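You operate a simulated robot arm through the tools that you are given. There is no shell and no other tool. Be economical: measure what you need, move in short steps, check, and stop when the job is done.

Carry out the task below with a simulated two-armed robot. There is one attempt and no reset: what you move stays moved.

TASK
Take the brown stop and leave it on the left bottom shelf of the racking. Then press the front left leg button two times. Then open the left drawer of the display table, take the blue rag from the ledge of the left bay and leave it inside, then shut the drawer. The order counts.

It is judged by the outcome, as a careful person would: the job done as asked, and still so three seconds after it is handed in. It fails if anything else is knocked over, pushed out of place, dropped, spilled or broken.

THE ROBOT
Two 7-joint arms with fingered hands on one trunk, on a base that drives. Base frame: it is fixed to the floor where the robot stands at the start and does not move with it; the origin is under the middle of the robot, x ahead of it, y to its left, z up; the surface under the hand at the start is at about z = 0.72. Readings come in m, degrees, newtons and seconds.
The left shoulder is at the start at [0.07, 0.149, 1.105], the right one opposite. With the tool pointing down near the work surface each hand reaches from about 0.1 to 0.78 m from the robot's upright axis, wherever it stands, measured 20 degrees to its own side. Places, roughly: LT drawer1 [0.6, -0.4, 0.6]; blue rag [0.5, -3, 1]; front left leg button [0.4, -1.9, 1.3]; left bottom shelf of the racking [0.6, -2.7, 1]; left drawer of the display table [0.5, -0.4, 0.6]. Payload 3.6 kg a hand.
Tool frame (each hand has its own): the origin (TCP) lies between the finger pads and is the grasp point; the fingertips stand 0.025 m ahead of it; z points along the fingers, y is the line along which they close. The gripper opens to 0.088 m. The gripper's body begins 0.029 m behind the TCP. The gripper is a hand of 4 fingers: y runs from the thumb to the fingers, the wrist lies at [-0.013, -0.097, -0.162] in the tool frame.
Orientation is that of the tool frame in the base frame, as [roll, pitch, yaw] about the fixed x, y, z axes, in that order (R = Rz(yaw) Ry(pitch) Rx(roll)). With the fingers straight down and the wrist toward the robot, the tool's x, y and z point along [0, 1, 0], [1, 0, 0] and [0, 0, -1] of the base frame.

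THE INTERFACE
- The arms move only by the tool arm_command. It takes "left_plan", "right_plan" or both (then of equal length, played together; a hand with none holds still); each is a list of rows, each a list of 2 entries, a list of its own where there are three numbers: the shift along the tool's x, y, z in m, then the turn, a rotation vector about the tool's x, y, z in degrees. In form: [[[x, y, z], [ax, ay, az]], ...]. A call has 1 to 10 rows; each row shifts and turns the commanded pose from where the row before left it, along the tool's axes as they then stand. A row lasts 0.2 s, in which the tool goes at most 0.05 m and 8.6 degrees; a call with a longer step from one row to the next is refused whole. A pose out of reach is approached as far as the arm can. The call stops where the force on the tool passes 40 N (or 10 N more than at its start, if that is more) or the arm is blocked; 0.2 s more then pass. In this call time passes only in rows, and 0.2 s behind the last. It gives the time, the measured TCP pose, the force on the tool (base axes), the opening and the grip force at its end, in the units of the frame above (readings bear some noise), with the torque about the TCP (base axes, N m) and any sound that the robot's microphone picked up.
- Cameras (640 x 400 px; columns grow to the right, rows downward): "scene" is now at [0.1186, -0.0331, 1.3096]; the picture's right is [-0.43, -0.90, 0.00], its down [-0.71, 0.34, -0.62] and it looks along [0.56, -0.27, -0.79] (base axes); focal length 248 px, centre (320, 200). "left" rides on the left gripper at [-0.064, -0.083, -0.098] in its tool frame; the picture's right is [-0.62, -0.37, 0.69], its down [0.72, -0.63, 0.30] and it looks along [0.32, 0.68, 0.65] (tool axes); focal length 265 px, centre (320, 200). "right" rides on the right gripper at [0.064, -0.083, -0.098] in its tool frame; the picture's right is [-0.62, 0.37, -0.69], its down [-0.72, -0.63, 0.30] and it looks along [-0.32, 0.68, 0.65] (tool axes); focal length 265 px, centre (320, 200). There is no depth. A picture from a camera that has moved, and an enlarged one, comes with that camera's place and axes in the base frame and with its lens.
- capture(camera): a new picture of that camera. No time passes.
- raise_lower(by): slides the trunk up (or, below 0, down) by that many m; the arms and the scene camera ride with it, the base frame stays. It gives what a move gives, with no picture.
- base_move(legs): drives the robot by 1 to 6 legs, each [ahead, left, turn to the left] in m, m and degrees, along the robot's own axes; the way and the turn of a leg run together, so that a leg with both is an arc; at most 1.5 m and 180 degrees a leg. The arms and the cameras ride along, it lands a little off, and it stops where it bumps. It gives what a move gives.
- finger_targets(index, middle, ring, thumb_bend, thumb_turn, hand): sets how far each is bent, from 0 (flat) to 100 (curled in); at 30 the hand is open as for a grip, at 70 the pads meet at the TCP. One left out holds its place. A second passes; each finger stops where it meets its share of the squeeze, and holds until it gets a number again. It is the only way to open and close the hand. It gives what a move gives, with no picture; readings hold the bend of each and the force on the fingers (four entries, about 0 where the hand has none), thumb and palm. thumb_turn goes from beside the hand (0) to across from the fingers (100), as for a grip.
- turn_head(pan, tilt): turns the head with the scene camera to pan (to the left, within 86 degrees either way) and tilt (down, from -29 to 69), counted from straight ahead of the robot. It gives what a move gives.
- inspect(camera, box): a new picture of the part [left, top, right, bottom] of that camera's present view, enlarged. No time passes.
- hand_in(): hands the job in; it is judged then, once.

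Go step by step. Nothing tells you exact positions but the pictures and the camera data: compare them with the known pose of the tool, close in by small moves and look again before you grip or let go. The budget is 165 turns and 122 pictures, counting those below and the enlarged ones. Unless the task says otherwise, let go and move clear before handing in, and close with one line.

The tools are called as a command line: name --argument value ..., lists and objects as JSON in quotes. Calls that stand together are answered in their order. arm_command: Moves the arms, as the interface text tells. Its arguments: {"type":"object","properties":{"left_plan":{"type":"array"},"right_plan":{"type":"array"}},"required":[]} The other tools are called the same way: raise_lower (by) slides the trunk up or down; finger_targets (index, middle, ring, thumb_bend, thumb_turn, hand) moves the fingers one by one; base_move (legs) drives the base; turn_head (pan, tilt) turns the head that bears the scene camera; capture (camera) takes a picture; inspect (camera, box) takes an enlarged picture of a part of a camera's view; hand_in () hands the job in.

At the start:

```text
time: 0.0
left_tool_pos: [0.4724, -0.0097, 0.9645]
left_orientation: [180.0, 0.0, 90.3]
left_contact_force: [0.0, 0.7, -0.6]
left_ft_torque: [0.0, -0.03, 0.03]
left_opening: 0.0878
left_gripper_force: 0.1
left_shape: jaw
left_bend: [30.0, 30.0, 30.0, 30.0, 98.0]
left_finger forces: [0.0, 0.0, 0.1, 0.0, 0.0, 0.0]
right_tool_pos: [0.3447, -0.4499, 1.0]
right_orientation: [-179.9, 0.0, 90.1]
right_contact_force: [-0.6, 0.8, -0.2]
right_ft_torque: [0.02, -0.01, -0.01]
right_opening: 0.0875
right_gripper_force: 0.0
right_shape: jaw
right_bend: [30.0, 30.0, 30.0, 30.0, 98.0]
right_finger forces: [0.0, 0.0, 0.0, 0.0, 0.0, 0.0]
trunk travel left (down, up): [-0.595, 0.345]
robot x, y, heading: [-0.0015, 0.0013, -0.1]
head pan, tilt: [-25.4, 51.8]
```

scene: 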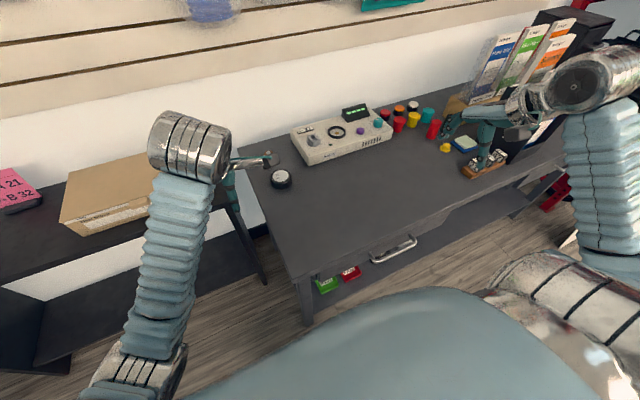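
right: 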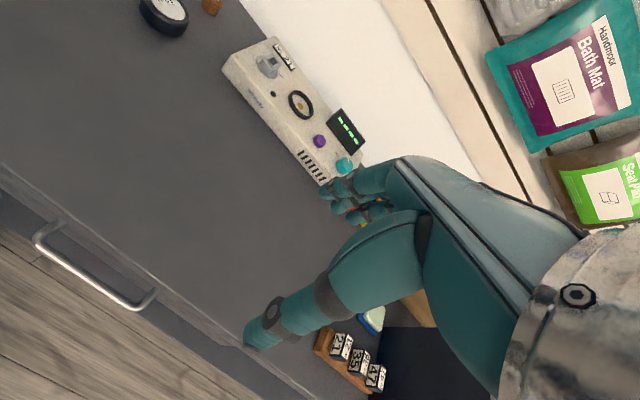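
left: 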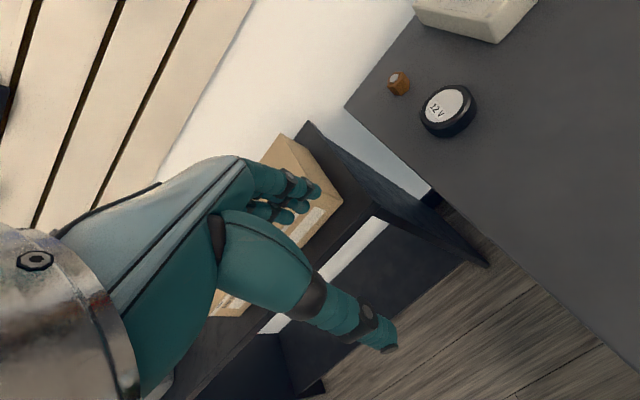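

I see a small brown stopper-like object beside the "12 V" disc at the left end of the display table. I'll look around to find the racking, buttons and rag first.

inspect --camera "left" --box '[340, 40, 500, 140]'

turn_head --pan -75 --tilt 15

capture --camera "scene"

```text
4.00 times, centred on (420, 90) of left
camera zoom: at [0.3896, -0.0742, 1.0624], right [-0.37, -0.62, -0.69], down [-0.63, 0.71, -0.3], along [0.68, 0.33, -0.65], focal length 1062 px, centre (-80, 640)
```

zoom: 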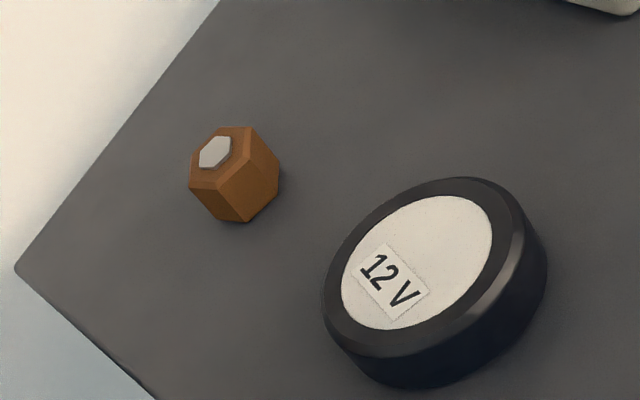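

```text
time: 1.2
left_tool_pos: [0.4722, -0.0095, 0.9645]
left_orientation: [-179.9, -0.1, 90.2]
left_contact_force: [-0.3, 0.0, -0.5]
left_ft_torque: [0.02, -0.02, 0.01]
left_opening: 0.0875
left_gripper_force: 0.1
left_shape: jaw
left_bend: [30.0, 30.0, 30.0, 30.0, 98.0]
left_finger forces: [0.0, 0.0, 0.0, 0.0, 0.1, 0.1]
right_tool_pos: [0.3442, -0.4505, 1.0013]
right_orientation: [-180.0, 0.0, 90.1]
right_contact_force: [0.4, 0.2, -0.2]
right_ft_torque: [-0.04, 0.02, 0.01]
right_opening: 0.0876
right_gripper_force: 0.1
right_shape: jaw
right_bend: [30.0, 30.0, 30.0, 30.0, 98.0]
right_finger forces: [0.1, 0.1, 0.0, 0.1, 0.1, 0.0]
trunk travel left (down, up): [-0.595, 0.345]
robot x, y, heading: [-0.0018, 0.0013, -0.0]
head pan, tilt: [-75.0, 15.0]
```

```text
117 pictures are left
camera scene: at [0.075, -0.0913, 1.3656], right [-0.97, -0.26, 0.0], down [-0.07, 0.25, -0.97], along [0.25, -0.93, -0.26], focal length 248 px, centre (320, 200)
```

scene: 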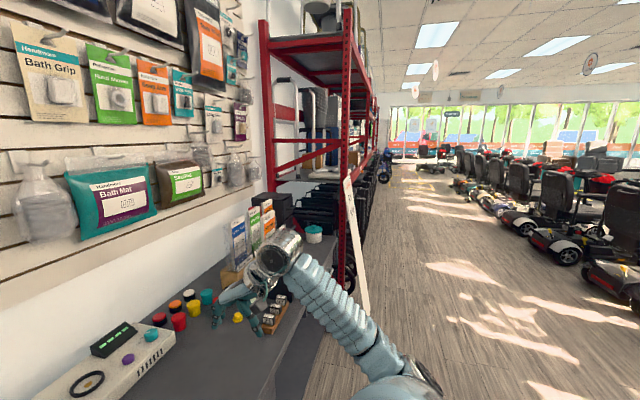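

The brown hex stop sits around [0.77, -0.15, 0.73], behind the 12 V disc; the racking is the red frame to the right. I'll look down at the base clearance before inching forward.

turn_head --pan 0 --tilt 60

capture --camera "scene"

```text
time: 2.6
left_tool_pos: [0.4729, -0.0092, 0.9646]
left_orientation: [-179.9, 0.1, 90.1]
left_contact_force: [-0.4, -0.2, -1.0]
left_ft_torque: [0.0, -0.01, -0.02]
left_opening: 0.0877
left_gripper_force: 0.0
left_shape: jaw
left_bend: [30.0, 30.0, 30.0, 30.0, 98.0]
left_finger forces: [0.0, 0.0, 0.0, 0.0, 0.0, 0.0]
right_tool_pos: [0.3445, -0.4504, 1.0005]
right_orientation: [-180.0, 0.0, 90.0]
right_contact_force: [-0.8, 0.5, 0.4]
right_ft_torque: [0.0, -0.03, 0.03]
right_opening: 0.0879
right_gripper_force: 0.0
right_shape: jaw
right_bend: [30.0, 30.0, 30.0, 30.0, 98.0]
right_finger forces: [0.1, 0.0, 0.1, 0.1, 0.2, 0.0]
trunk travel left (down, up): [-0.595, 0.345]
robot x, y, heading: [0.0034, 0.0019, -0.0]
head pan, tilt: [0.0, 60.0]
```

```text
116 pictures are left
camera scene: at [0.1174, -0.0011, 1.2994], right [0.0, -1.0, 0.0], down [-0.87, 0.0, -0.5], along [0.5, 0.0, -0.87], focal length 248 px, centre (320, 200)
```

scene: 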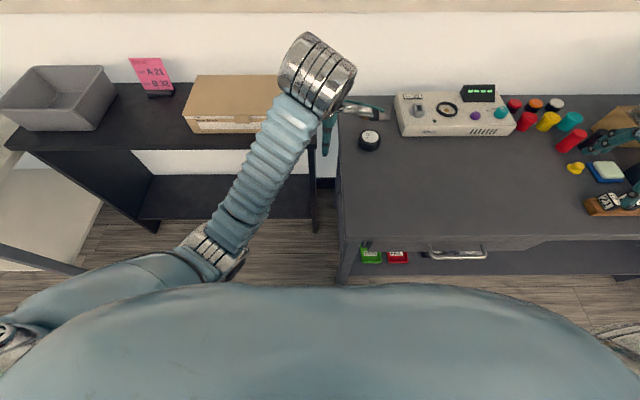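

The disc is at [0.64, -0.15]; I'll lower the trunk a little for reach, shift the left hand aside, and bring the right hand above the stop.

raise_lower --by -0.1

arm_command --left_plan '[[[0.04, 0, 0], [0, 0, 0]], [[0.04, 0, 0], [0, 0, 0]], [[0.04, 0, 0], [0, 0, 0]], [[0.04, 0, 0], [0, 0, 0]], [[0, 0, 0], [0, 0, 0]], [[0, 0, 0], [0, 0, 0]], [[0, 0, 0], [0, 0, 0]], [[0, 0, 0], [0, 0, 0]], [[0, 0, 0], [0, 0, 0]], [[0, 0, 0], [0, 0, 0]]]' --right_plan '[[[0.029, 0.035, 0], [0, 0, 0]], [[0.029, 0.035, 0], [0, 0, 0]], [[0.029, 0.035, 0], [0, 0, 0]], [[0.029, 0.035, 0], [0, 0, 0]], [[0.029, 0.035, 0], [0, 0, 0]], [[0.029, 0.035, 0], [0, 0, 0]], [[0.029, 0.035, 0], [0, 0, 0]], [[0.029, 0.035, 0], [0, 0, 0]], [[0.029, 0.035, 0], [0, 0, 0]], [[0.029, 0.035, 0], [0, 0, 0]]]'

capture --camera "right"

capture --camera "scene"

```text
time: 4.0
left_tool_pos: [0.4706, -0.0094, 0.8644]
left_orientation: [180.0, 0.1, 90.2]
left_contact_force: [0.3, 0.7, -0.1]
left_ft_torque: [-0.01, 0.0, 0.0]
left_opening: 0.0876
left_gripper_force: 0.1
left_shape: jaw
left_bend: [30.0, 30.0, 30.0, 30.0, 98.0]
left_finger forces: [0.0, 0.1, 0.0, 0.1, 0.1, 0.0]
right_tool_pos: [0.345, -0.4499, 0.8996]
right_orientation: [179.9, 0.1, 90.0]
right_contact_force: [0.0, 0.6, 0.6]
right_ft_torque: [0.03, 0.0, 0.04]
right_opening: 0.0877
right_gripper_force: 0.0
right_shape: jaw
right_bend: [30.0, 30.0, 30.0, 30.0, 98.0]
right_finger forces: [0.0, 0.1, 0.0, 0.0, 0.0, 0.0]
trunk travel left (down, up): [-0.495, 0.445]
robot x, y, heading: [0.0006, -0.0006, -0.1]
head pan, tilt: [0.0, 60.0]
```

```text
time: 6.2
left_tool_pos: [0.4758, 0.1497, 0.8639]
left_orientation: [-179.9, -0.1, 90.1]
left_contact_force: [0.2, 0.0, -0.2]
left_ft_torque: [0.0, 0.0, -0.03]
left_opening: 0.0878
left_gripper_force: 0.1
left_shape: jaw
left_bend: [30.0, 30.0, 30.0, 30.0, 98.0]
left_finger forces: [0.1, 0.0, 0.0, 0.0, 0.0, 0.1]
right_tool_pos: [0.6959, -0.1586, 0.8959]
right_orientation: [-179.9, 0.2, 90.2]
right_contact_force: [0.4, 0.4, 0.4]
right_ft_torque: [0.0, -0.01, -0.02]
right_opening: 0.0878
right_gripper_force: 0.0
right_shape: jaw
right_bend: [30.0, 30.0, 30.0, 30.0, 98.0]
right_finger forces: [0.0, 0.1, 0.0, 0.0, 0.0, 0.0]
trunk travel left (down, up): [-0.495, 0.445]
robot x, y, heading: [-0.0012, -0.0034, 0.2]
head pan, tilt: [0.0, 60.0]
```

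```text
115 pictures are left
camera right: at [0.6129, -0.0939, 0.9953], right [0.37, -0.62, 0.69], down [-0.63, -0.72, -0.3], along [0.68, -0.32, -0.65], focal length 265 px, centre (320, 200)
```

right: 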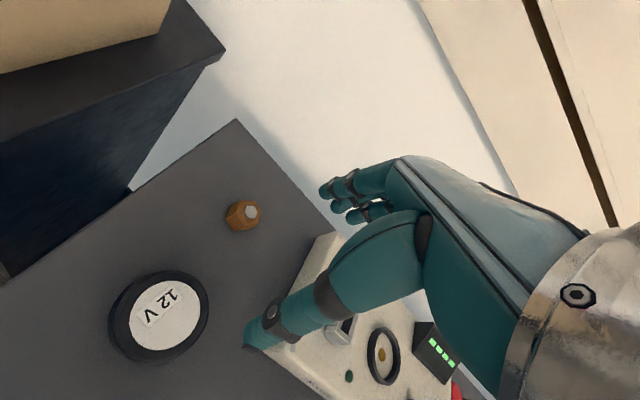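

```text
114 pictures are left
camera scene: at [0.1184, 0.0004, 1.1992], right [0.0, -1.0, 0.0], down [-0.87, 0.0, -0.5], along [0.5, 0.0, -0.87], focal length 248 px, centre (320, 200)
```

scene: 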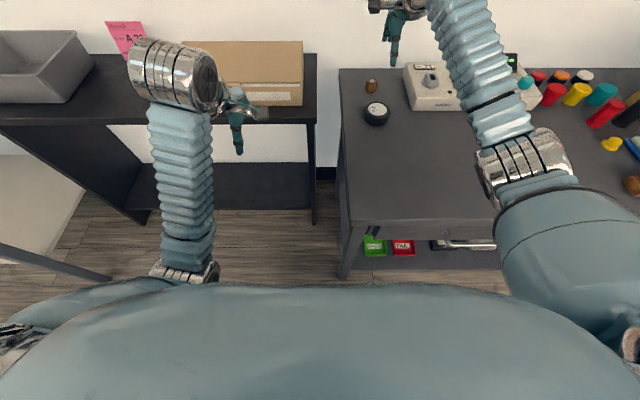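

Two views agree the stop is at about [0.773, -0.149], ~0.035 tall. I'll move right above it and check.

arm_command --right_plan '[[[0.005, 0.04, 0], [0, 0, 0]], [[0.005, 0.037, 0], [0, 0, 0]], [[0, 0, 0.03], [0, 0, 0]], [[0, 0, 0.03], [0, 0, 0]], [[0, 0, 0], [0, 0, 0]]]'

capture --camera "right"

capture --camera "scene"

```text
time: 7.4
left_tool_pos: [0.4733, 0.1469, 0.8641]
left_orientation: [-180.0, -0.1, 90.2]
left_contact_force: [-0.5, -0.3, 0.1]
left_ft_torque: [0.0, -0.02, 0.0]
left_opening: 0.0877
left_gripper_force: 0.0
left_shape: jaw
left_bend: [30.0, 30.0, 30.0, 30.0, 98.0]
left_finger forces: [0.0, 0.0, 0.1, 0.0, 0.0, 0.0]
right_tool_pos: [0.7577, -0.1508, 0.8399]
right_orientation: [179.9, 0.0, 90.1]
right_contact_force: [0.9, 0.5, -0.8]
right_ft_torque: [0.0, -0.02, 0.0]
right_opening: 0.0877
right_gripper_force: 0.1
right_shape: jaw
right_bend: [30.0, 30.0, 30.0, 30.0, 98.0]
right_finger forces: [0.0, 0.0, 0.0, 0.0, 0.1, 0.0]
right hand out of reach, approached as far as the arm can: row 2
trunk travel left (down, up): [-0.495, 0.445]
robot x, y, heading: [-0.003, -0.0022, -0.2]
head pan, tilt: [0.0, 60.0]
```

```text
113 pictures are left
camera right: at [0.6739, -0.0868, 0.9393], right [0.37, -0.62, 0.69], down [-0.63, -0.72, -0.31], along [0.69, -0.32, -0.65], focal length 265 px, centre (320, 200)
```

right: 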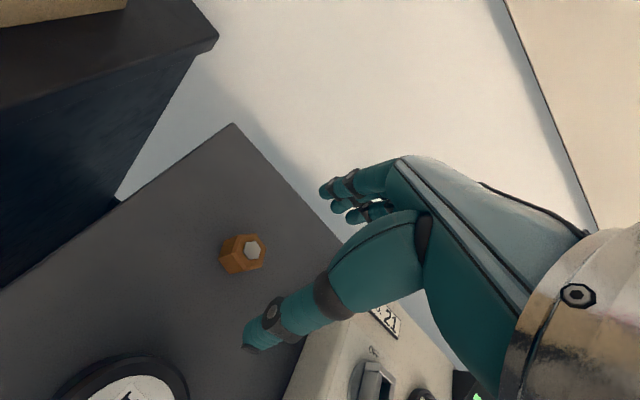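

```text
112 pictures are left
camera scene: at [0.1165, -0.002, 1.1995], right [0.0, -1.0, 0.0], down [-0.87, 0.0, -0.5], along [0.5, 0.0, -0.87], focal length 248 px, centre (320, 200)
```

scene: 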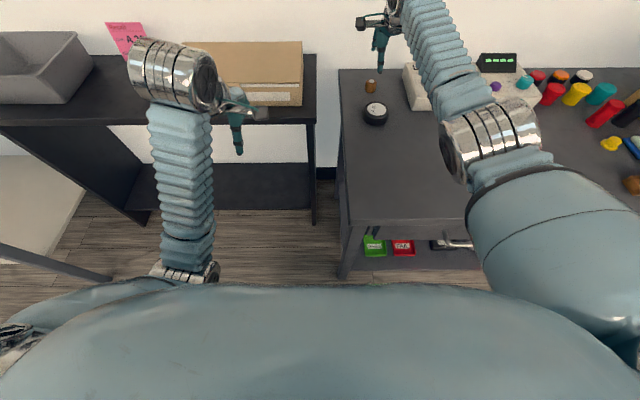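

Reach is just short, so I'll nudge the base forward 5 cm.

base_move --legs '[[0.05, 0, 0]]'

```text
time: 8.7
left_tool_pos: [0.5223, 0.1482, 0.8645]
left_orientation: [-180.0, -0.1, 90.2]
left_contact_force: [-1.0, 0.1, -0.1]
left_ft_torque: [-0.01, 0.03, 0.01]
left_opening: 0.0879
left_gripper_force: 0.1
left_shape: jaw
left_bend: [30.0, 30.0, 30.0, 30.0, 98.0]
left_finger forces: [0.0, 0.0, 0.0, 0.0, 0.0, 0.1]
right_tool_pos: [0.8068, -0.1497, 0.8394]
right_orientation: [-180.0, -0.1, 90.1]
right_contact_force: [0.2, 0.1, 0.7]
right_ft_torque: [-0.02, -0.02, -0.03]
right_opening: 0.0878
right_gripper_force: 0.0
right_shape: jaw
right_bend: [30.0, 30.0, 30.0, 30.0, 98.0]
right_finger forces: [0.0, 0.0, 0.0, 0.0, 0.0, 0.0]
trunk travel left (down, up): [-0.495, 0.445]
robot x, y, heading: [0.0533, -0.0006, -0.0]
head pan, tilt: [0.0, 60.0]
```

arm_command --right_plan '[[[0, -0.032, 0], [0, 0, 0]], [[0, 0, 0], [0, 0, 0]]]'

capture --camera "right"

```text
time: 9.3
left_tool_pos: [0.5233, 0.15, 0.8637]
left_orientation: [-179.9, 0.1, 90.3]
left_contact_force: [0.2, 0.1, -0.2]
left_ft_torque: [-0.03, 0.0, -0.05]
left_opening: 0.0878
left_gripper_force: 0.1
left_shape: jaw
left_bend: [30.0, 30.0, 30.0, 30.0, 97.0]
left_finger forces: [0.0, 0.0, 0.1, 0.0, 0.0, 0.0]
right_tool_pos: [0.7768, -0.1488, 0.8408]
right_orientation: [-179.8, 0.1, 90.1]
right_contact_force: [-0.2, -0.5, -0.1]
right_ft_torque: [0.02, 0.0, -0.01]
right_opening: 0.0878
right_gripper_force: 0.1
right_shape: jaw
right_bend: [30.0, 30.0, 30.0, 30.0, 98.0]
right_finger forces: [0.0, 0.0, 0.0, 0.0, 0.0, 0.1]
trunk travel left (down, up): [-0.495, 0.445]
robot x, y, heading: [0.0507, 0.0003, 0.0]
head pan, tilt: [0.0, 60.0]
```

```text
111 pictures are left
camera right: at [0.6934, -0.0843, 0.9383], right [0.37, -0.62, 0.69], down [-0.63, -0.72, -0.3], along [0.68, -0.32, -0.65], focal length 265 px, centre (320, 200)
```

right: 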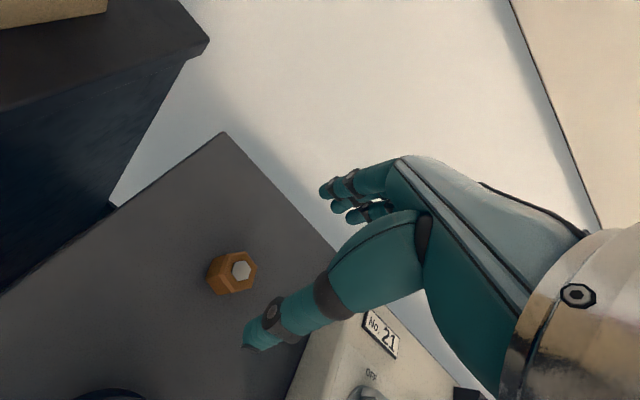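

Aligned with the stop; lowering to grip height.

arm_command --right_plan '[[[0, 0, 0.03], [0, 0, 0]], [[0, -0.001, 0.03], [0, 0, 0]], [[0, 0, 0.015], [0, 0, 0]], [[0, 0, 0.012], [0, 0, 0]], [[0, 0, 0], [0, 0, 0]]]'

capture --camera "right"

```text
time: 10.5
left_tool_pos: [0.5218, 0.1493, 0.8637]
left_orientation: [180.0, 0.0, 90.2]
left_contact_force: [0.2, 0.6, -0.3]
left_ft_torque: [-0.02, -0.02, 0.02]
left_opening: 0.0878
left_gripper_force: 0.0
left_shape: jaw
left_bend: [30.0, 30.0, 30.0, 30.0, 97.0]
left_finger forces: [0.0, 0.0, 0.0, 0.0, 0.0, 0.0]
right_tool_pos: [0.773, -0.1524, 0.7501]
right_orientation: [180.0, 0.1, 90.1]
right_contact_force: [0.0, 0.5, -0.7]
right_ft_torque: [-0.02, 0.01, 0.02]
right_opening: 0.0877
right_gripper_force: 0.1
right_shape: jaw
right_bend: [30.0, 30.0, 30.0, 30.0, 98.0]
right_finger forces: [0.1, 0.1, 0.0, 0.1, 0.1, 0.0]
trunk travel left (down, up): [-0.495, 0.445]
robot x, y, heading: [0.0527, -0.0038, -0.3]
head pan, tilt: [0.0, 60.0]
```

```text
110 pictures are left
camera right: at [0.6906, -0.0876, 0.8497], right [0.37, -0.62, 0.69], down [-0.63, -0.72, -0.3], along [0.68, -0.32, -0.65], focal length 265 px, centre (320, 200)
```

right: 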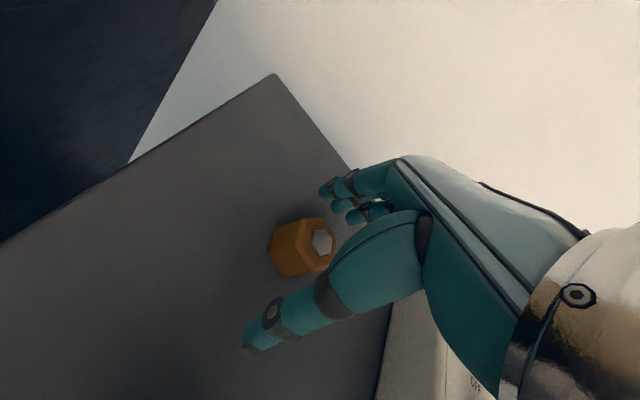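

The stop lies between thumb and fingers; closing.

finger_targets --hand "right" --index 72 --middle 72 --ring 72 --thumb_bend 72

capture --camera "right"

```text
time: 11.5
left_tool_pos: [0.5225, 0.1483, 0.8642]
left_orientation: [-180.0, 0.0, 90.1]
left_contact_force: [0.2, 0.2, -0.1]
left_ft_torque: [0.0, 0.0, 0.01]
left_opening: 0.0877
left_gripper_force: 0.2
left_shape: jaw
left_bend: [30.0, 30.0, 30.0, 30.0, 97.0]
left_finger forces: [0.1, 0.1, 0.1, 0.0, 0.0, 0.1]
right_tool_pos: [0.7746, -0.1516, 0.7508]
right_orientation: [-179.9, -0.1, 90.2]
right_contact_force: [0.5, 0.1, 0.8]
right_ft_torque: [-0.03, -0.01, 0.0]
right_opening: 0.0217
right_gripper_force: 13.2
right_shape: fingers
right_bend: [60.0, 65.0, 72.0, 59.0, 96.0]
right_finger forces: [8.0, 4.7, 0.0, 0.1, 12.6, 0.0]
trunk travel left (down, up): [-0.495, 0.445]
robot x, y, heading: [0.0518, 0.0027, -0.1]
head pan, tilt: [0.0, 60.0]
```

```text
109 pictures are left
camera right: at [0.6909, -0.0877, 0.8497], right [0.37, -0.62, 0.69], down [-0.63, -0.72, -0.3], along [0.68, -0.32, -0.65], focal length 265 px, centre (320, 200)
```

right: 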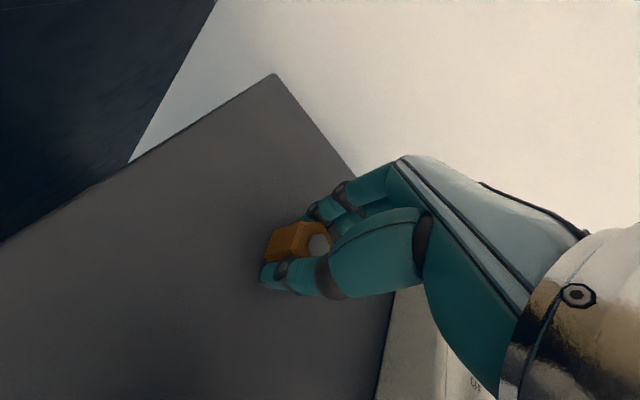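

Gripped by index and middle against the thumb. Lifting.

arm_command --right_plan '[[[0, 0, -0.02], [0, 0, 0]], [[0, 0, -0.03], [0, 0, 0]], [[0, 0, -0.03], [0, 0, 0]], [[0, 0, -0.03], [0, 0, 0]], [[0, 0, -0.03], [0, 0, 0]], [[0, 0, -0.03], [0, 0, 0]], [[0, 0, 0], [0, 0, 0]]]'

capture --camera "right"

```text
time: 13.1
left_tool_pos: [0.5232, 0.1477, 0.8637]
left_orientation: [-180.0, 0.0, 90.2]
left_contact_force: [0.1, -0.2, -0.1]
left_ft_torque: [-0.01, -0.01, -0.05]
left_opening: 0.0876
left_gripper_force: 0.1
left_shape: jaw
left_bend: [30.0, 30.0, 30.0, 30.0, 97.0]
left_finger forces: [0.0, 0.1, 0.1, 0.0, 0.0, 0.0]
right_tool_pos: [0.7748, -0.1522, 0.923]
right_orientation: [-179.9, 0.0, 90.1]
right_contact_force: [0.2, 0.4, -0.5]
right_ft_torque: [-0.01, -0.02, -0.01]
right_opening: 0.0215
right_gripper_force: 12.5
right_shape: fingers
right_bend: [60.0, 65.0, 72.0, 59.0, 96.0]
right_finger forces: [8.0, 5.0, 0.1, 0.0, 12.7, 0.0]
trunk travel left (down, up): [-0.495, 0.445]
robot x, y, heading: [0.0581, -0.0001, 0.0]
head pan, tilt: [0.0, 60.0]
```

```text
108 pictures are left
camera right: at [0.6915, -0.0888, 1.022], right [0.37, -0.62, 0.69], down [-0.63, -0.72, -0.3], along [0.68, -0.32, -0.65], focal length 265 px, centre (320, 200)
```

right: 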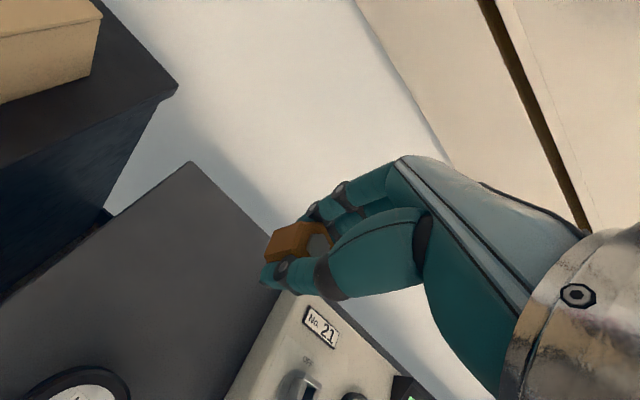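

Secure. Now I'll retract both hands toward the body, raise the trunk back, and look along the way to the racking.

arm_command --right_plan '[[[0, -0.04, -0.01], [0, 0, 0]], [[-0.005, -0.045, -0.01], [0, 0, 0]], [[-0.01, -0.045, -0.01], [0, 0, 0]], [[-0.015, -0.045, -0.01], [0, 0, 0]], [[-0.015, -0.045, 0], [0, 0, 0]], [[-0.015, -0.045, 0], [0, 0, 0]], [[-0.02, -0.04, 0], [0, 0, 0]], [[-0.02, -0.04, 0], [0, 0, 0]], [[-0.02, -0.03, 0], [0, 0, 0]], [[0, 0, 0], [0, 0, 0]]]' --left_plan '[[[0, -0.03, -0.02], [0, 0, 0]], [[0, -0.03, -0.02], [0, 0, 0]], [[0, -0.03, -0.02], [0, 0, 0]], [[0, -0.03, -0.02], [0, 0, 0]], [[0.01, -0.03, -0.02], [0, 0, 0]], [[0.01, -0.02, -0.02], [0, 0, 0]], [[0, 0, 0], [0, 0, 0]], [[0, 0, 0], [0, 0, 0]], [[0, 0, 0], [0, 0, 0]], [[0, 0, 0], [0, 0, 0]]]'

raise_lower --by 0.1

turn_head --pan -80 --tilt 25

capture --camera "scene"

```text
time: 15.3
left_tool_pos: [0.3923, 0.159, 1.0108]
left_orientation: [-179.8, 0.1, 90.2]
left_contact_force: [0.1, 0.5, 0.9]
left_ft_torque: [-0.01, 0.01, 0.03]
left_opening: 0.0876
left_gripper_force: 0.0
left_shape: jaw
left_bend: [30.0, 30.0, 30.0, 30.0, 97.0]
left_finger forces: [0.0, 0.0, 0.1, 0.0, 0.0, 0.0]
left hand out of reach, approached as far as the arm can: row 3, 4, 5, 6
right_tool_pos: [0.4162, -0.2755, 0.9698]
right_orientation: [-179.9, 0.2, 90.3]
right_contact_force: [-0.2, -0.6, -1.4]
right_ft_torque: [-0.03, 0.01, 0.02]
right_opening: 0.021
right_gripper_force: 12.7
right_shape: fingers
right_bend: [60.0, 65.0, 72.0, 59.0, 95.0]
right_finger forces: [7.5, 5.5, 0.1, 0.0, 12.0, 0.0]
right hand out of reach, approached as far as the arm can: row 9
trunk travel left (down, up): [-0.495, 0.445]
robot x, y, heading: [0.051, -0.0013, -0.2]
head pan, tilt: [0.0, 60.0]
```

```text
time: 16.6
left_tool_pos: [0.3908, 0.1579, 1.1098]
left_orientation: [-179.8, 0.0, 90.2]
left_contact_force: [-0.8, -0.1, 0.2]
left_ft_torque: [0.0, 0.01, -0.02]
left_opening: 0.0876
left_gripper_force: 0.1
left_shape: jaw
left_bend: [30.0, 30.0, 30.0, 30.0, 97.0]
left_finger forces: [0.0, 0.0, 0.0, 0.1, 0.0, 0.0]
right_tool_pos: [0.4167, -0.2765, 1.0691]
right_orientation: [-179.8, 0.1, 90.2]
right_contact_force: [-0.1, -0.7, -0.9]
right_ft_torque: [0.02, 0.04, 0.03]
right_opening: 0.0209
right_gripper_force: 12.1
right_shape: fingers
right_bend: [60.0, 65.0, 72.0, 59.0, 95.0]
right_finger forces: [7.5, 5.5, 0.0, 0.1, 11.9, 0.2]
trunk travel left (down, up): [-0.595, 0.345]
robot x, y, heading: [0.0505, -0.0005, -0.3]
head pan, tilt: [0.0, 60.0]
```

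```text
time: 18.1
left_tool_pos: [0.3911, 0.1577, 1.1111]
left_orientation: [-179.7, -0.1, 90.1]
left_contact_force: [0.2, 0.4, -0.2]
left_ft_torque: [0.03, 0.02, 0.0]
left_opening: 0.0876
left_gripper_force: 0.1
left_shape: jaw
left_bend: [30.0, 30.0, 30.0, 30.0, 97.0]
left_finger forces: [0.0, 0.2, 0.0, 0.1, 0.1, 0.0]
right_tool_pos: [0.416, -0.2761, 1.0702]
right_orientation: [-179.7, 0.0, 90.1]
right_contact_force: [-0.7, 0.1, -0.7]
right_ft_torque: [-0.01, 0.02, 0.03]
right_opening: 0.0207
right_gripper_force: 12.5
right_shape: fingers
right_bend: [60.0, 65.0, 72.0, 59.0, 95.0]
right_finger forces: [7.4, 5.5, 0.1, 0.0, 11.9, 0.0]
trunk travel left (down, up): [-0.595, 0.345]
robot x, y, heading: [0.0539, -0.0079, -0.0]
head pan, tilt: [-80.0, 25.0]
```

```text
107 pictures are left
camera scene: at [0.1191, -0.0916, 1.3494], right [-0.98, -0.17, 0.0], down [-0.07, 0.42, -0.91], along [0.16, -0.89, -0.42], focal length 248 px, centre (320, 200)
```

scene: 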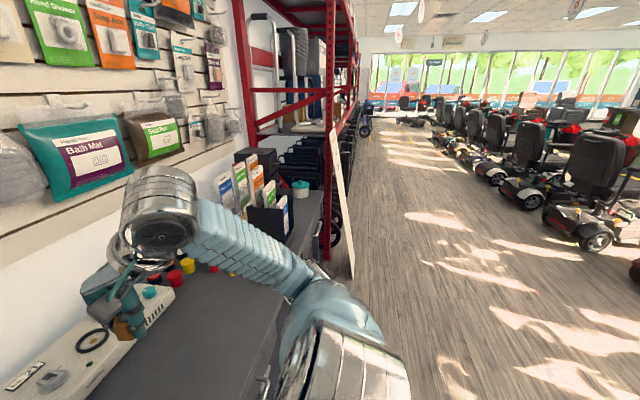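

The stop is held. A plank leans with its foot near [0.16, -1.58], so I'll back off to x≈-0.45 before driving right to y≈-2.5.

base_move --legs '[[-0.5, 0, 0], [0, -1.25, 0], [0, -1.25, 0]]'

turn_head --pan 0 --tilt 10

capture --camera "scene"

```text
time: 56.4
left_tool_pos: [-0.1029, -2.3512, 1.1099]
left_orientation: [-179.8, 0.0, 89.5]
left_contact_force: [0.3, -0.4, 0.0]
left_ft_torque: [-0.02, -0.01, 0.02]
left_opening: 0.0878
left_gripper_force: 0.0
left_shape: jaw
left_bend: [30.0, 30.0, 30.0, 30.0, 97.0]
left_finger forces: [0.0, 0.0, 0.0, 0.0, 0.0, 0.0]
right_tool_pos: [-0.0841, -2.785, 1.0696]
right_orientation: [-179.9, 0.0, 89.3]
right_contact_force: [-0.1, -0.1, 1.1]
right_ft_torque: [-0.02, -0.03, -0.01]
right_opening: 0.0212
right_gripper_force: 12.1
right_shape: fingers
right_bend: [60.0, 66.0, 72.0, 59.0, 95.0]
right_finger forces: [7.4, 5.8, 0.1, 0.0, 11.8, 0.0]
trunk travel left (down, up): [-0.595, 0.345]
robot x, y, heading: [-0.4439, -2.5037, -0.7]
head pan, tilt: [-80.0, 25.0]
```

```text
time: 57.9
left_tool_pos: [-0.1032, -2.3524, 1.1106]
left_orientation: [-179.8, -0.2, 89.4]
left_contact_force: [0.2, -0.8, -0.3]
left_ft_torque: [-0.03, -0.02, 0.04]
left_opening: 0.0879
left_gripper_force: 0.1
left_shape: jaw
left_bend: [30.0, 30.0, 30.0, 30.0, 97.0]
left_finger forces: [0.0, 0.0, 0.1, 0.0, 0.1, 0.0]
right_tool_pos: [-0.0849, -2.7847, 1.0687]
right_orientation: [-179.8, 0.0, 89.3]
right_contact_force: [0.8, -0.7, -0.3]
right_ft_torque: [0.0, 0.0, 0.01]
right_opening: 0.0206
right_gripper_force: 12.4
right_shape: fingers
right_bend: [60.0, 66.0, 72.0, 59.0, 95.0]
right_finger forces: [7.3, 5.8, 0.0, 0.1, 11.8, 0.0]
trunk travel left (down, up): [-0.595, 0.345]
robot x, y, heading: [-0.442, -2.5032, -0.8]
head pan, tilt: [0.0, 10.0]
```

```text
106 pictures are left
camera scene: at [-0.3014, -2.5066, 1.3738], right [-0.02, -1.0, 0.0], down [-0.17, 0.0, -0.98], along [0.98, -0.01, -0.17], focal length 248 px, centre (320, 200)
```

scene: 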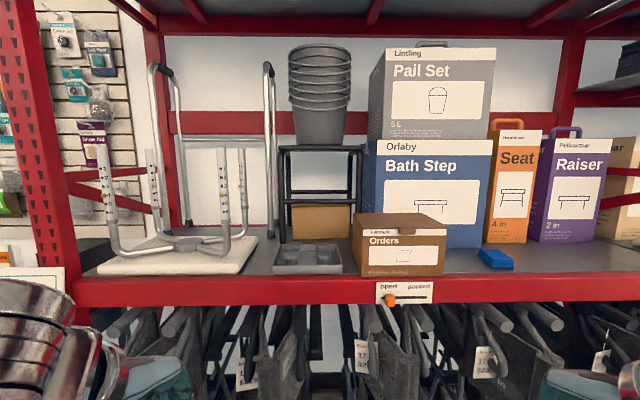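

The shelf of the left bay has a shower stool, tray, boxes, and the blue rag near [0.55, -3.1]. I'll look at the details: rag zone, left post with button, and the right side.

inspect --camera "scene" --box '[360, 200, 640, 375]'

turn_head --pan -30 --tilt 5

capture --camera "scene"

turn_head --pan 40 --tilt 5

capture --camera "scene"

```text
2.29 times, centred on (500, 288) of scene
camera zoom: at [-0.3014, -2.5066, 1.3738], right [-0.02, -1.0, 0.0], down [-0.17, 0.0, -0.98], along [0.98, -0.01, -0.17], focal length 566 px, centre (-91, 0)
```

zoom: 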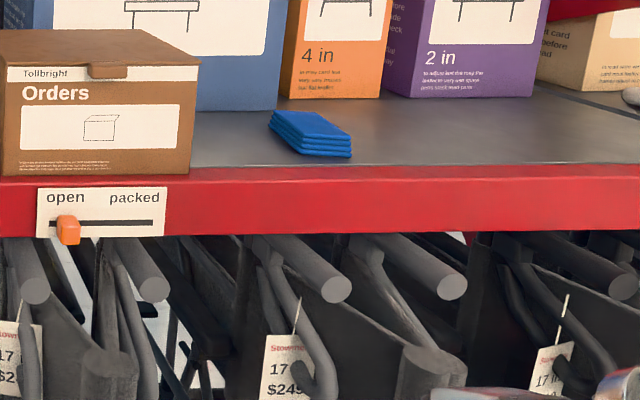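

```text
time: 58.9
left_tool_pos: [-0.1023, -2.351, 1.1107]
left_orientation: [-179.8, -0.1, 89.5]
left_contact_force: [0.3, -0.4, 0.3]
left_ft_torque: [-0.02, 0.01, 0.02]
left_opening: 0.0875
left_gripper_force: 0.0
left_shape: jaw
left_bend: [30.0, 30.0, 30.0, 30.0, 97.0]
left_finger forces: [0.0, 0.1, 0.0, 0.1, 0.0, 0.0]
right_tool_pos: [-0.0843, -2.7856, 1.0704]
right_orientation: [-179.8, -0.1, 89.3]
right_contact_force: [-0.6, -0.1, 0.5]
right_ft_torque: [0.03, 0.0, -0.01]
right_opening: 0.0208
right_gripper_force: 12.2
right_shape: fingers
right_bend: [60.0, 66.0, 72.0, 59.0, 95.0]
right_finger forces: [7.2, 5.8, 0.0, 0.1, 11.7, 0.0]
trunk travel left (down, up): [-0.595, 0.345]
robot x, y, heading: [-0.4446, -2.5026, -0.8]
head pan, tilt: [-30.0, 5.0]
```

```text
104 pictures are left
camera scene: at [-0.3154, -2.5522, 1.3819], right [-0.51, -0.86, 0.0], down [-0.07, 0.04, -1.0], along [0.86, -0.51, -0.09], focal length 248 px, centre (320, 200)
```

scene: 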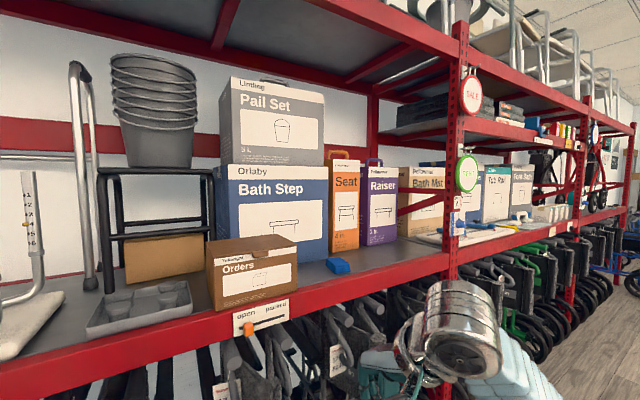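

```text
time: 60.3
left_tool_pos: [-0.1034, -2.3513, 1.1101]
left_orientation: [-179.8, -0.1, 89.4]
left_contact_force: [0.0, 0.4, -0.6]
left_ft_torque: [-0.02, 0.0, -0.05]
left_opening: 0.0878
left_gripper_force: 0.1
left_shape: jaw
left_bend: [30.0, 30.0, 30.0, 30.0, 97.0]
left_finger forces: [0.0, 0.1, 0.1, 0.0, 0.0, 0.1]
right_tool_pos: [-0.0844, -2.7848, 1.0692]
right_orientation: [-179.8, 0.0, 89.2]
right_contact_force: [0.3, 0.2, 0.2]
right_ft_torque: [-0.01, 0.02, -0.01]
right_opening: 0.0211
right_gripper_force: 12.7
right_shape: fingers
right_bend: [60.0, 66.0, 72.0, 59.0, 95.0]
right_finger forces: [7.3, 5.7, 0.1, 0.0, 11.9, 0.0]
trunk travel left (down, up): [-0.595, 0.345]
robot x, y, heading: [-0.4422, -2.5002, -1.1]
head pan, tilt: [40.0, 5.0]
```

```text
103 pictures are left
camera scene: at [-0.3231, -2.4473, 1.3819], right [0.63, -0.78, 0.0], down [-0.07, -0.06, -1.0], along [0.77, 0.63, -0.09], focal length 248 px, centre (320, 200)
```

scene: 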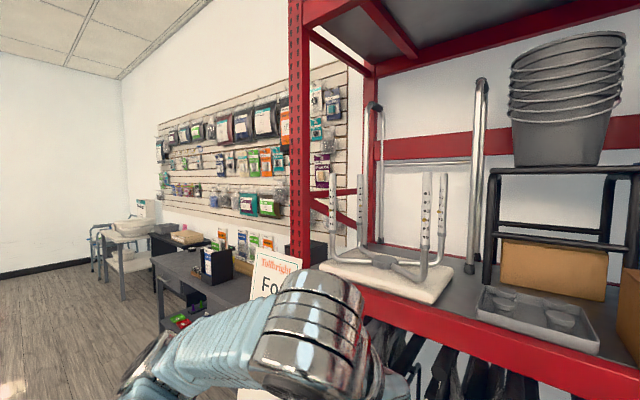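

The rag is around [0.47, -3.1, 1.04] on a shelf at z≈1.03; there is free space to its right, in front of the "Raiser" box. I'll raise the trunk, drive to y≈-3.1, and approach.

inspect --camera "scene" --box '[240, 100, 400, 200]'

raise_lower --by 0.2

base_move --legs '[[0, -0.6, 1], [0.33, 0, 0]]'

turn_head --pan -10 --tilt 45

capture --camera "scene"

capture --camera "right"

```text
4.00 times, centred on (320, 150) of scene
camera zoom: at [-0.3231, -2.4473, 1.3819], right [0.63, -0.78, 0.0], down [-0.07, -0.06, -1.0], along [0.77, 0.63, -0.09], focal length 991 px, centre (320, 400)
```

zoom: 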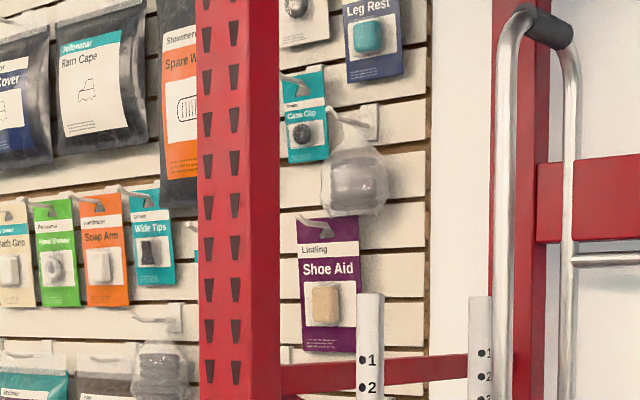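

```text
time: 62.5
left_tool_pos: [-0.1022, -2.3517, 1.311]
left_orientation: [-179.8, -0.1, 89.5]
left_contact_force: [0.0, 0.7, -0.3]
left_ft_torque: [0.0, 0.01, 0.0]
left_opening: 0.0879
left_gripper_force: 0.1
left_shape: jaw
left_bend: [30.0, 30.0, 30.0, 30.0, 97.0]
left_finger forces: [0.1, 0.0, 0.1, 0.0, 0.1, 0.0]
right_tool_pos: [-0.0848, -2.7854, 1.2703]
right_orientation: [-179.8, 0.1, 89.3]
right_contact_force: [0.0, -0.2, 0.3]
right_ft_torque: [-0.02, 0.0, -0.02]
right_opening: 0.0208
right_gripper_force: 12.3
right_shape: fingers
right_bend: [60.0, 66.0, 72.0, 59.0, 95.0]
right_finger forces: [7.3, 5.8, 0.0, 0.0, 11.8, 0.0]
trunk travel left (down, up): [-0.795, 0.145]
robot x, y, heading: [-0.4468, -2.5004, -1.1]
head pan, tilt: [40.0, 5.0]
```

```text
time: 75.4
left_tool_pos: [0.2247, -2.9889, 1.3109]
left_orientation: [-179.7, -0.2, 89.5]
left_contact_force: [-0.2, 0.3, 0.8]
left_ft_torque: [0.0, -0.02, 0.03]
left_opening: 0.0874
left_gripper_force: 0.0
left_shape: jaw
left_bend: [30.0, 30.0, 30.0, 30.0, 97.0]
left_finger forces: [0.1, 0.0, 0.0, 0.0, 0.0, 0.0]
right_tool_pos: [0.2428, -3.4239, 1.2697]
right_orientation: [-179.7, -0.1, 89.3]
right_contact_force: [0.8, 0.3, -0.4]
right_ft_torque: [0.0, 0.0, 0.01]
right_opening: 0.0211
right_gripper_force: 12.1
right_shape: fingers
right_bend: [60.0, 66.0, 72.0, 59.0, 95.0]
right_finger forces: [7.2, 5.9, 0.0, 0.0, 11.6, 0.1]
trunk travel left (down, up): [-0.795, 0.145]
robot x, y, heading: [-0.1158, -3.1412, -0.7]
head pan, tilt: [40.0, 5.0]
```

```text
time: 76.6
left_tool_pos: [0.2239, -2.9882, 1.3116]
left_orientation: [-179.8, -0.2, 89.4]
left_contact_force: [-0.5, 0.0, -0.1]
left_ft_torque: [0.04, -0.02, 0.0]
left_opening: 0.088
left_gripper_force: 0.0
left_shape: jaw
left_bend: [30.0, 30.0, 30.0, 30.0, 97.0]
left_finger forces: [0.0, 0.1, 0.0, 0.0, 0.0, 0.0]
right_tool_pos: [0.2424, -3.4228, 1.2705]
right_orientation: [-179.7, 0.0, 89.3]
right_contact_force: [0.0, -0.4, 1.0]
right_ft_torque: [-0.01, -0.01, -0.01]
right_opening: 0.0208
right_gripper_force: 12.2
right_shape: fingers
right_bend: [60.0, 66.0, 72.0, 59.0, 95.0]
right_finger forces: [7.2, 5.9, 0.1, 0.1, 11.8, 0.1]
trunk travel left (down, up): [-0.795, 0.145]
robot x, y, heading: [-0.1177, -3.1412, -0.8]
head pan, tilt: [-10.0, 45.0]
```

```text
101 pictures are left
camera scene: at [0.0136, -3.1579, 1.5189], right [-0.19, -0.98, 0.0], down [-0.69, 0.13, -0.71], along [0.69, -0.13, -0.71], focal length 248 px, centre (320, 200)
```

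scene: 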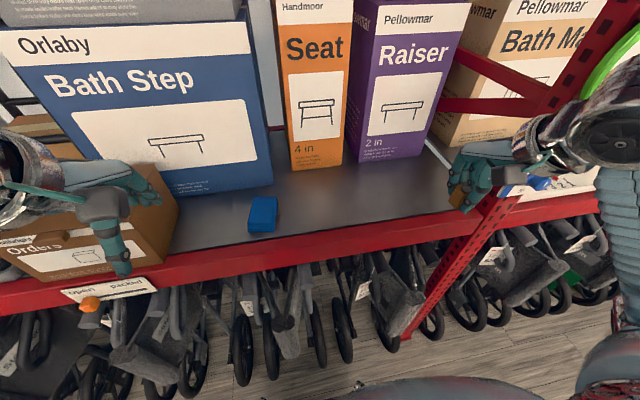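

```text
100 pictures are left
camera right: at [0.1601, -3.3576, 1.3692], right [0.36, -0.63, 0.69], down [-0.64, -0.71, -0.3], along [0.68, -0.33, -0.66], focal length 265 px, centre (320, 200)
```

right: 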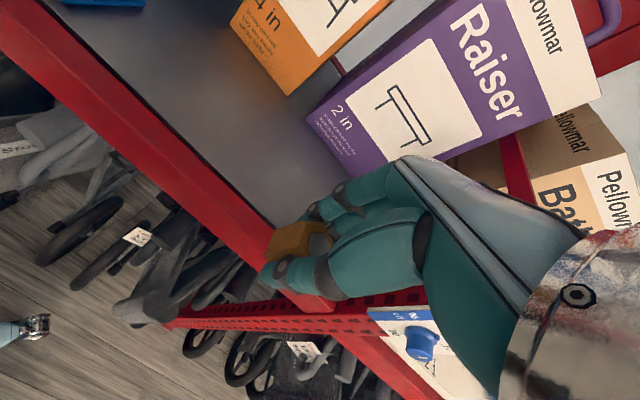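

Clear deck in front of the Seat/Raiser boxes around [0.48, -3.35]. Moving the right hand there and part-way down.

arm_command --right_plan '[[[0.012, 0.039, 0], [0, 0, 0]], [[0.012, 0.039, 0], [0, 0, 0]], [[0.012, 0.039, 0], [0, 0, 0]], [[0.012, 0.039, 0], [0, 0, 0]], [[0.012, 0.039, 0], [0, 0, 0]], [[0.012, 0.039, 0], [0, 0, 0]], [[0, 0, 0.04], [0, 0, 0]], [[0, 0, 0.04], [0, 0, 0]], [[0, 0, 0.04], [0, 0, 0]], [[0, 0, 0], [0, 0, 0]]]'

capture --camera "scene"

capture --camera "right"

```text
time: 78.8
left_tool_pos: [0.222, -2.988, 1.312]
left_orientation: [-179.8, -0.1, 89.4]
left_contact_force: [0.0, 0.1, -0.1]
left_ft_torque: [-0.01, -0.02, 0.05]
left_opening: 0.0879
left_gripper_force: 0.1
left_shape: jaw
left_bend: [30.0, 30.0, 30.0, 30.0, 97.0]
left_finger forces: [0.0, 0.0, 0.0, 0.1, 0.1, 0.0]
right_tool_pos: [0.4749, -3.3568, 1.1509]
right_orientation: [-179.8, 0.0, 89.3]
right_contact_force: [0.5, 0.6, 0.1]
right_ft_torque: [-0.01, 0.03, -0.01]
right_opening: 0.0204
right_gripper_force: 12.1
right_shape: fingers
right_bend: [60.0, 66.0, 72.0, 59.0, 95.0]
right_finger forces: [7.1, 5.9, 0.0, 0.1, 11.6, 0.1]
trunk travel left (down, up): [-0.795, 0.145]
robot x, y, heading: [-0.1175, -3.1395, -0.7]
head pan, tilt: [-10.0, 45.0]
```

```text
99 pictures are left
camera scene: at [0.0129, -3.1568, 1.5189], right [-0.19, -0.98, 0.0], down [-0.69, 0.13, -0.71], along [0.69, -0.13, -0.71], focal length 248 px, centre (320, 200)
```

scene: 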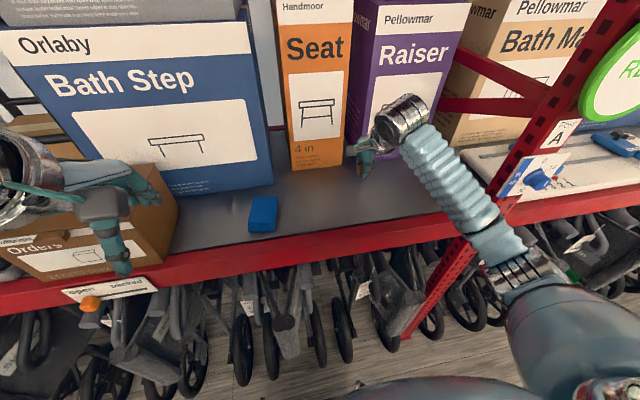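

```text
98 pictures are left
camera right: at [0.3929, -3.2904, 1.2506], right [0.36, -0.62, 0.69], down [-0.64, -0.71, -0.3], along [0.68, -0.33, -0.66], focal length 265 px, centre (320, 200)
```

right: 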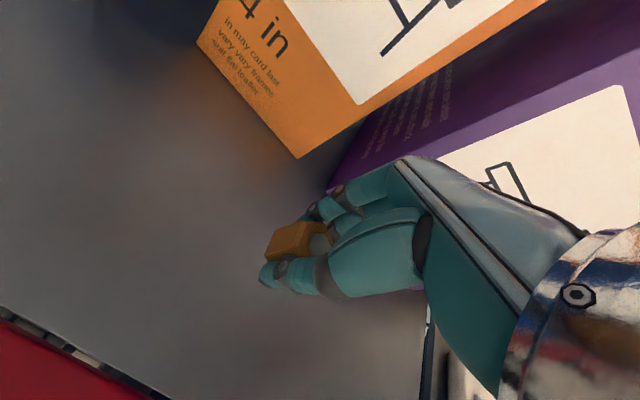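

arm_command --right_plan '[[[0, 0, 0.025], [0, 0, 0]], [[0, 0, 0.025], [0, 0, 0]], [[0, 0, 0.015], [0, 0, 0]], [[0, 0, 0], [0, 0, 0]]]'

capture --camera "right"

```text
time: 79.8
left_tool_pos: [0.2252, -2.9877, 1.3107]
left_orientation: [-179.7, -0.1, 89.3]
left_contact_force: [0.7, -0.1, -1.0]
left_ft_torque: [-0.02, -0.02, -0.02]
left_opening: 0.088
left_gripper_force: 0.0
left_shape: jaw
left_bend: [30.0, 30.0, 30.0, 30.0, 97.0]
left_finger forces: [0.1, 0.0, 0.0, 0.0, 0.0, 0.0]
right_tool_pos: [0.4758, -3.3537, 1.084]
right_orientation: [-179.7, 0.0, 89.3]
right_contact_force: [-0.3, 0.3, 0.0]
right_ft_torque: [0.0, 0.01, -0.02]
right_opening: 0.0208
right_gripper_force: 12.4
right_shape: fingers
right_bend: [60.0, 66.0, 72.0, 59.0, 95.0]
right_finger forces: [7.1, 5.8, 0.0, 0.0, 11.6, 0.0]
trunk travel left (down, up): [-0.795, 0.145]
robot x, y, heading: [-0.1146, -3.1387, -0.8]
head pan, tilt: [-10.0, 45.0]
```

```text
97 pictures are left
camera right: at [0.3934, -3.2885, 1.1831], right [0.36, -0.62, 0.69], down [-0.64, -0.71, -0.3], along [0.68, -0.33, -0.66], focal length 265 px, centre (320, 200)
```

right: 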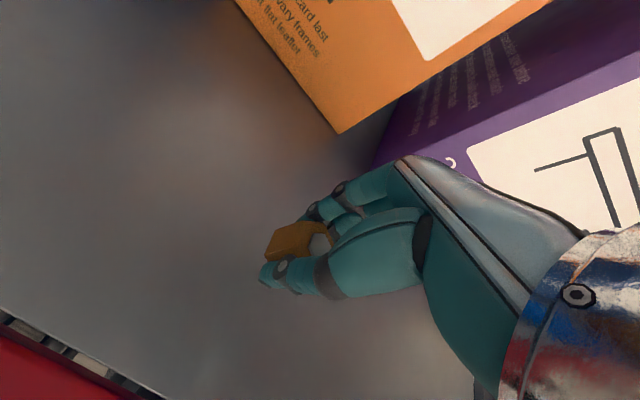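

Deck triangulates to z≈1.03, so about 2 cm to go; descending gently.

arm_command --right_plan '[[[0, 0, 0.012], [0, 0, 0]], [[0, 0, 0.005], [0, 0, 0]], [[0, 0, 0], [0, 0, 0]]]'

inspect --camera "right" --box '[200, 180, 400, 305]'

```text
time: 80.6
left_tool_pos: [0.2231, -2.9882, 1.3103]
left_orientation: [-179.9, -0.1, 89.4]
left_contact_force: [0.9, 0.4, -0.5]
left_ft_torque: [0.04, 0.03, -0.04]
left_opening: 0.0878
left_gripper_force: 0.0
left_shape: jaw
left_bend: [30.0, 30.0, 30.0, 30.0, 97.0]
left_finger forces: [0.0, 0.0, 0.0, 0.1, 0.1, 0.1]
right_tool_pos: [0.4764, -3.3531, 1.0682]
right_orientation: [-179.7, 0.0, 89.3]
right_contact_force: [0.5, -0.2, -1.2]
right_ft_torque: [0.04, 0.0, 0.0]
right_opening: 0.0207
right_gripper_force: 12.5
right_shape: fingers
right_bend: [60.0, 66.0, 72.0, 59.0, 95.0]
right_finger forces: [7.0, 5.9, 0.0, 0.0, 11.5, 0.0]
trunk travel left (down, up): [-0.795, 0.145]
robot x, y, heading: [-0.1195, -3.1416, -0.8]
head pan, tilt: [-10.0, 45.0]
```

```text
3.20 times, centred on (300, 242) of right
camera zoom: at [0.3941, -3.2878, 1.1674], right [0.36, -0.62, 0.69], down [-0.64, -0.71, -0.3], along [0.68, -0.33, -0.66], focal length 849 px, centre (384, 64)
```

zoom: 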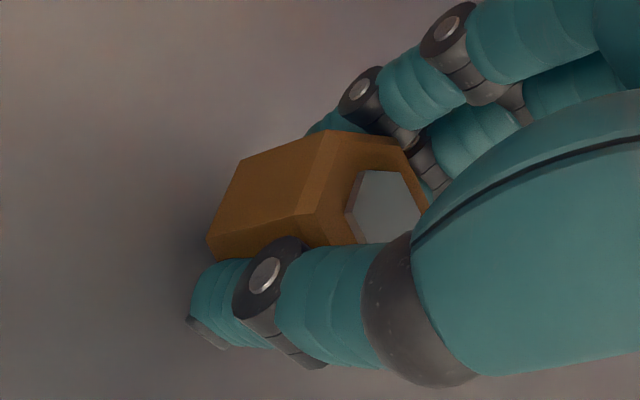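

arm_command --right_plan '[[[0, 0, 0.004], [0, 0, 0]], [[0, 0, 0], [0, 0, 0]]]'

arm_command --right_plan '[[[0, 0, 0.003], [0, 0, 0]], [[0, 0, 0], [0, 0, 0]]]'

```text
time: 81.2
left_tool_pos: [0.2235, -2.9881, 1.3105]
left_orientation: [-179.8, -0.1, 89.4]
left_contact_force: [0.3, 0.4, -0.2]
left_ft_torque: [0.0, -0.01, 0.01]
left_opening: 0.0877
left_gripper_force: 0.0
left_shape: jaw
left_bend: [30.0, 30.0, 30.0, 30.0, 97.0]
left_finger forces: [0.0, 0.1, 0.0, 0.1, 0.1, 0.1]
right_tool_pos: [0.4748, -3.352, 1.0641]
right_orientation: [-179.6, 0.0, 89.3]
right_contact_force: [0.5, -0.4, -0.1]
right_ft_torque: [-0.02, -0.02, 0.01]
right_opening: 0.0204
right_gripper_force: 12.7
right_shape: fingers
right_bend: [60.0, 66.0, 72.0, 59.0, 95.0]
right_finger forces: [7.1, 5.9, 0.0, 0.0, 11.5, 0.0]
trunk travel left (down, up): [-0.795, 0.145]
robot x, y, heading: [-0.1186, -3.1393, -0.6]
head pan, tilt: [-10.0, 45.0]
```

```text
time: 81.8
left_tool_pos: [0.2237, -2.9881, 1.3101]
left_orientation: [-179.7, -0.2, 89.5]
left_contact_force: [-0.2, -0.3, -0.1]
left_ft_torque: [0.04, 0.0, -0.02]
left_opening: 0.0878
left_gripper_force: 0.1
left_shape: jaw
left_bend: [30.0, 30.0, 30.0, 30.0, 97.0]
left_finger forces: [0.0, 0.0, 0.0, 0.0, 0.0, 0.1]
right_tool_pos: [0.4749, -3.3519, 1.0603]
right_orientation: [-179.6, 0.1, 89.3]
right_contact_force: [-0.2, -0.1, -0.2]
right_ft_torque: [0.02, 0.0, -0.04]
right_opening: 0.0208
right_gripper_force: 11.8
right_shape: fingers
right_bend: [60.0, 66.0, 72.0, 59.0, 95.0]
right_finger forces: [7.1, 5.9, 0.0, 0.0, 11.7, 0.0]
trunk travel left (down, up): [-0.795, 0.145]
robot x, y, heading: [-0.1178, -3.1389, -0.7]
head pan, tilt: [-10.0, 45.0]
```

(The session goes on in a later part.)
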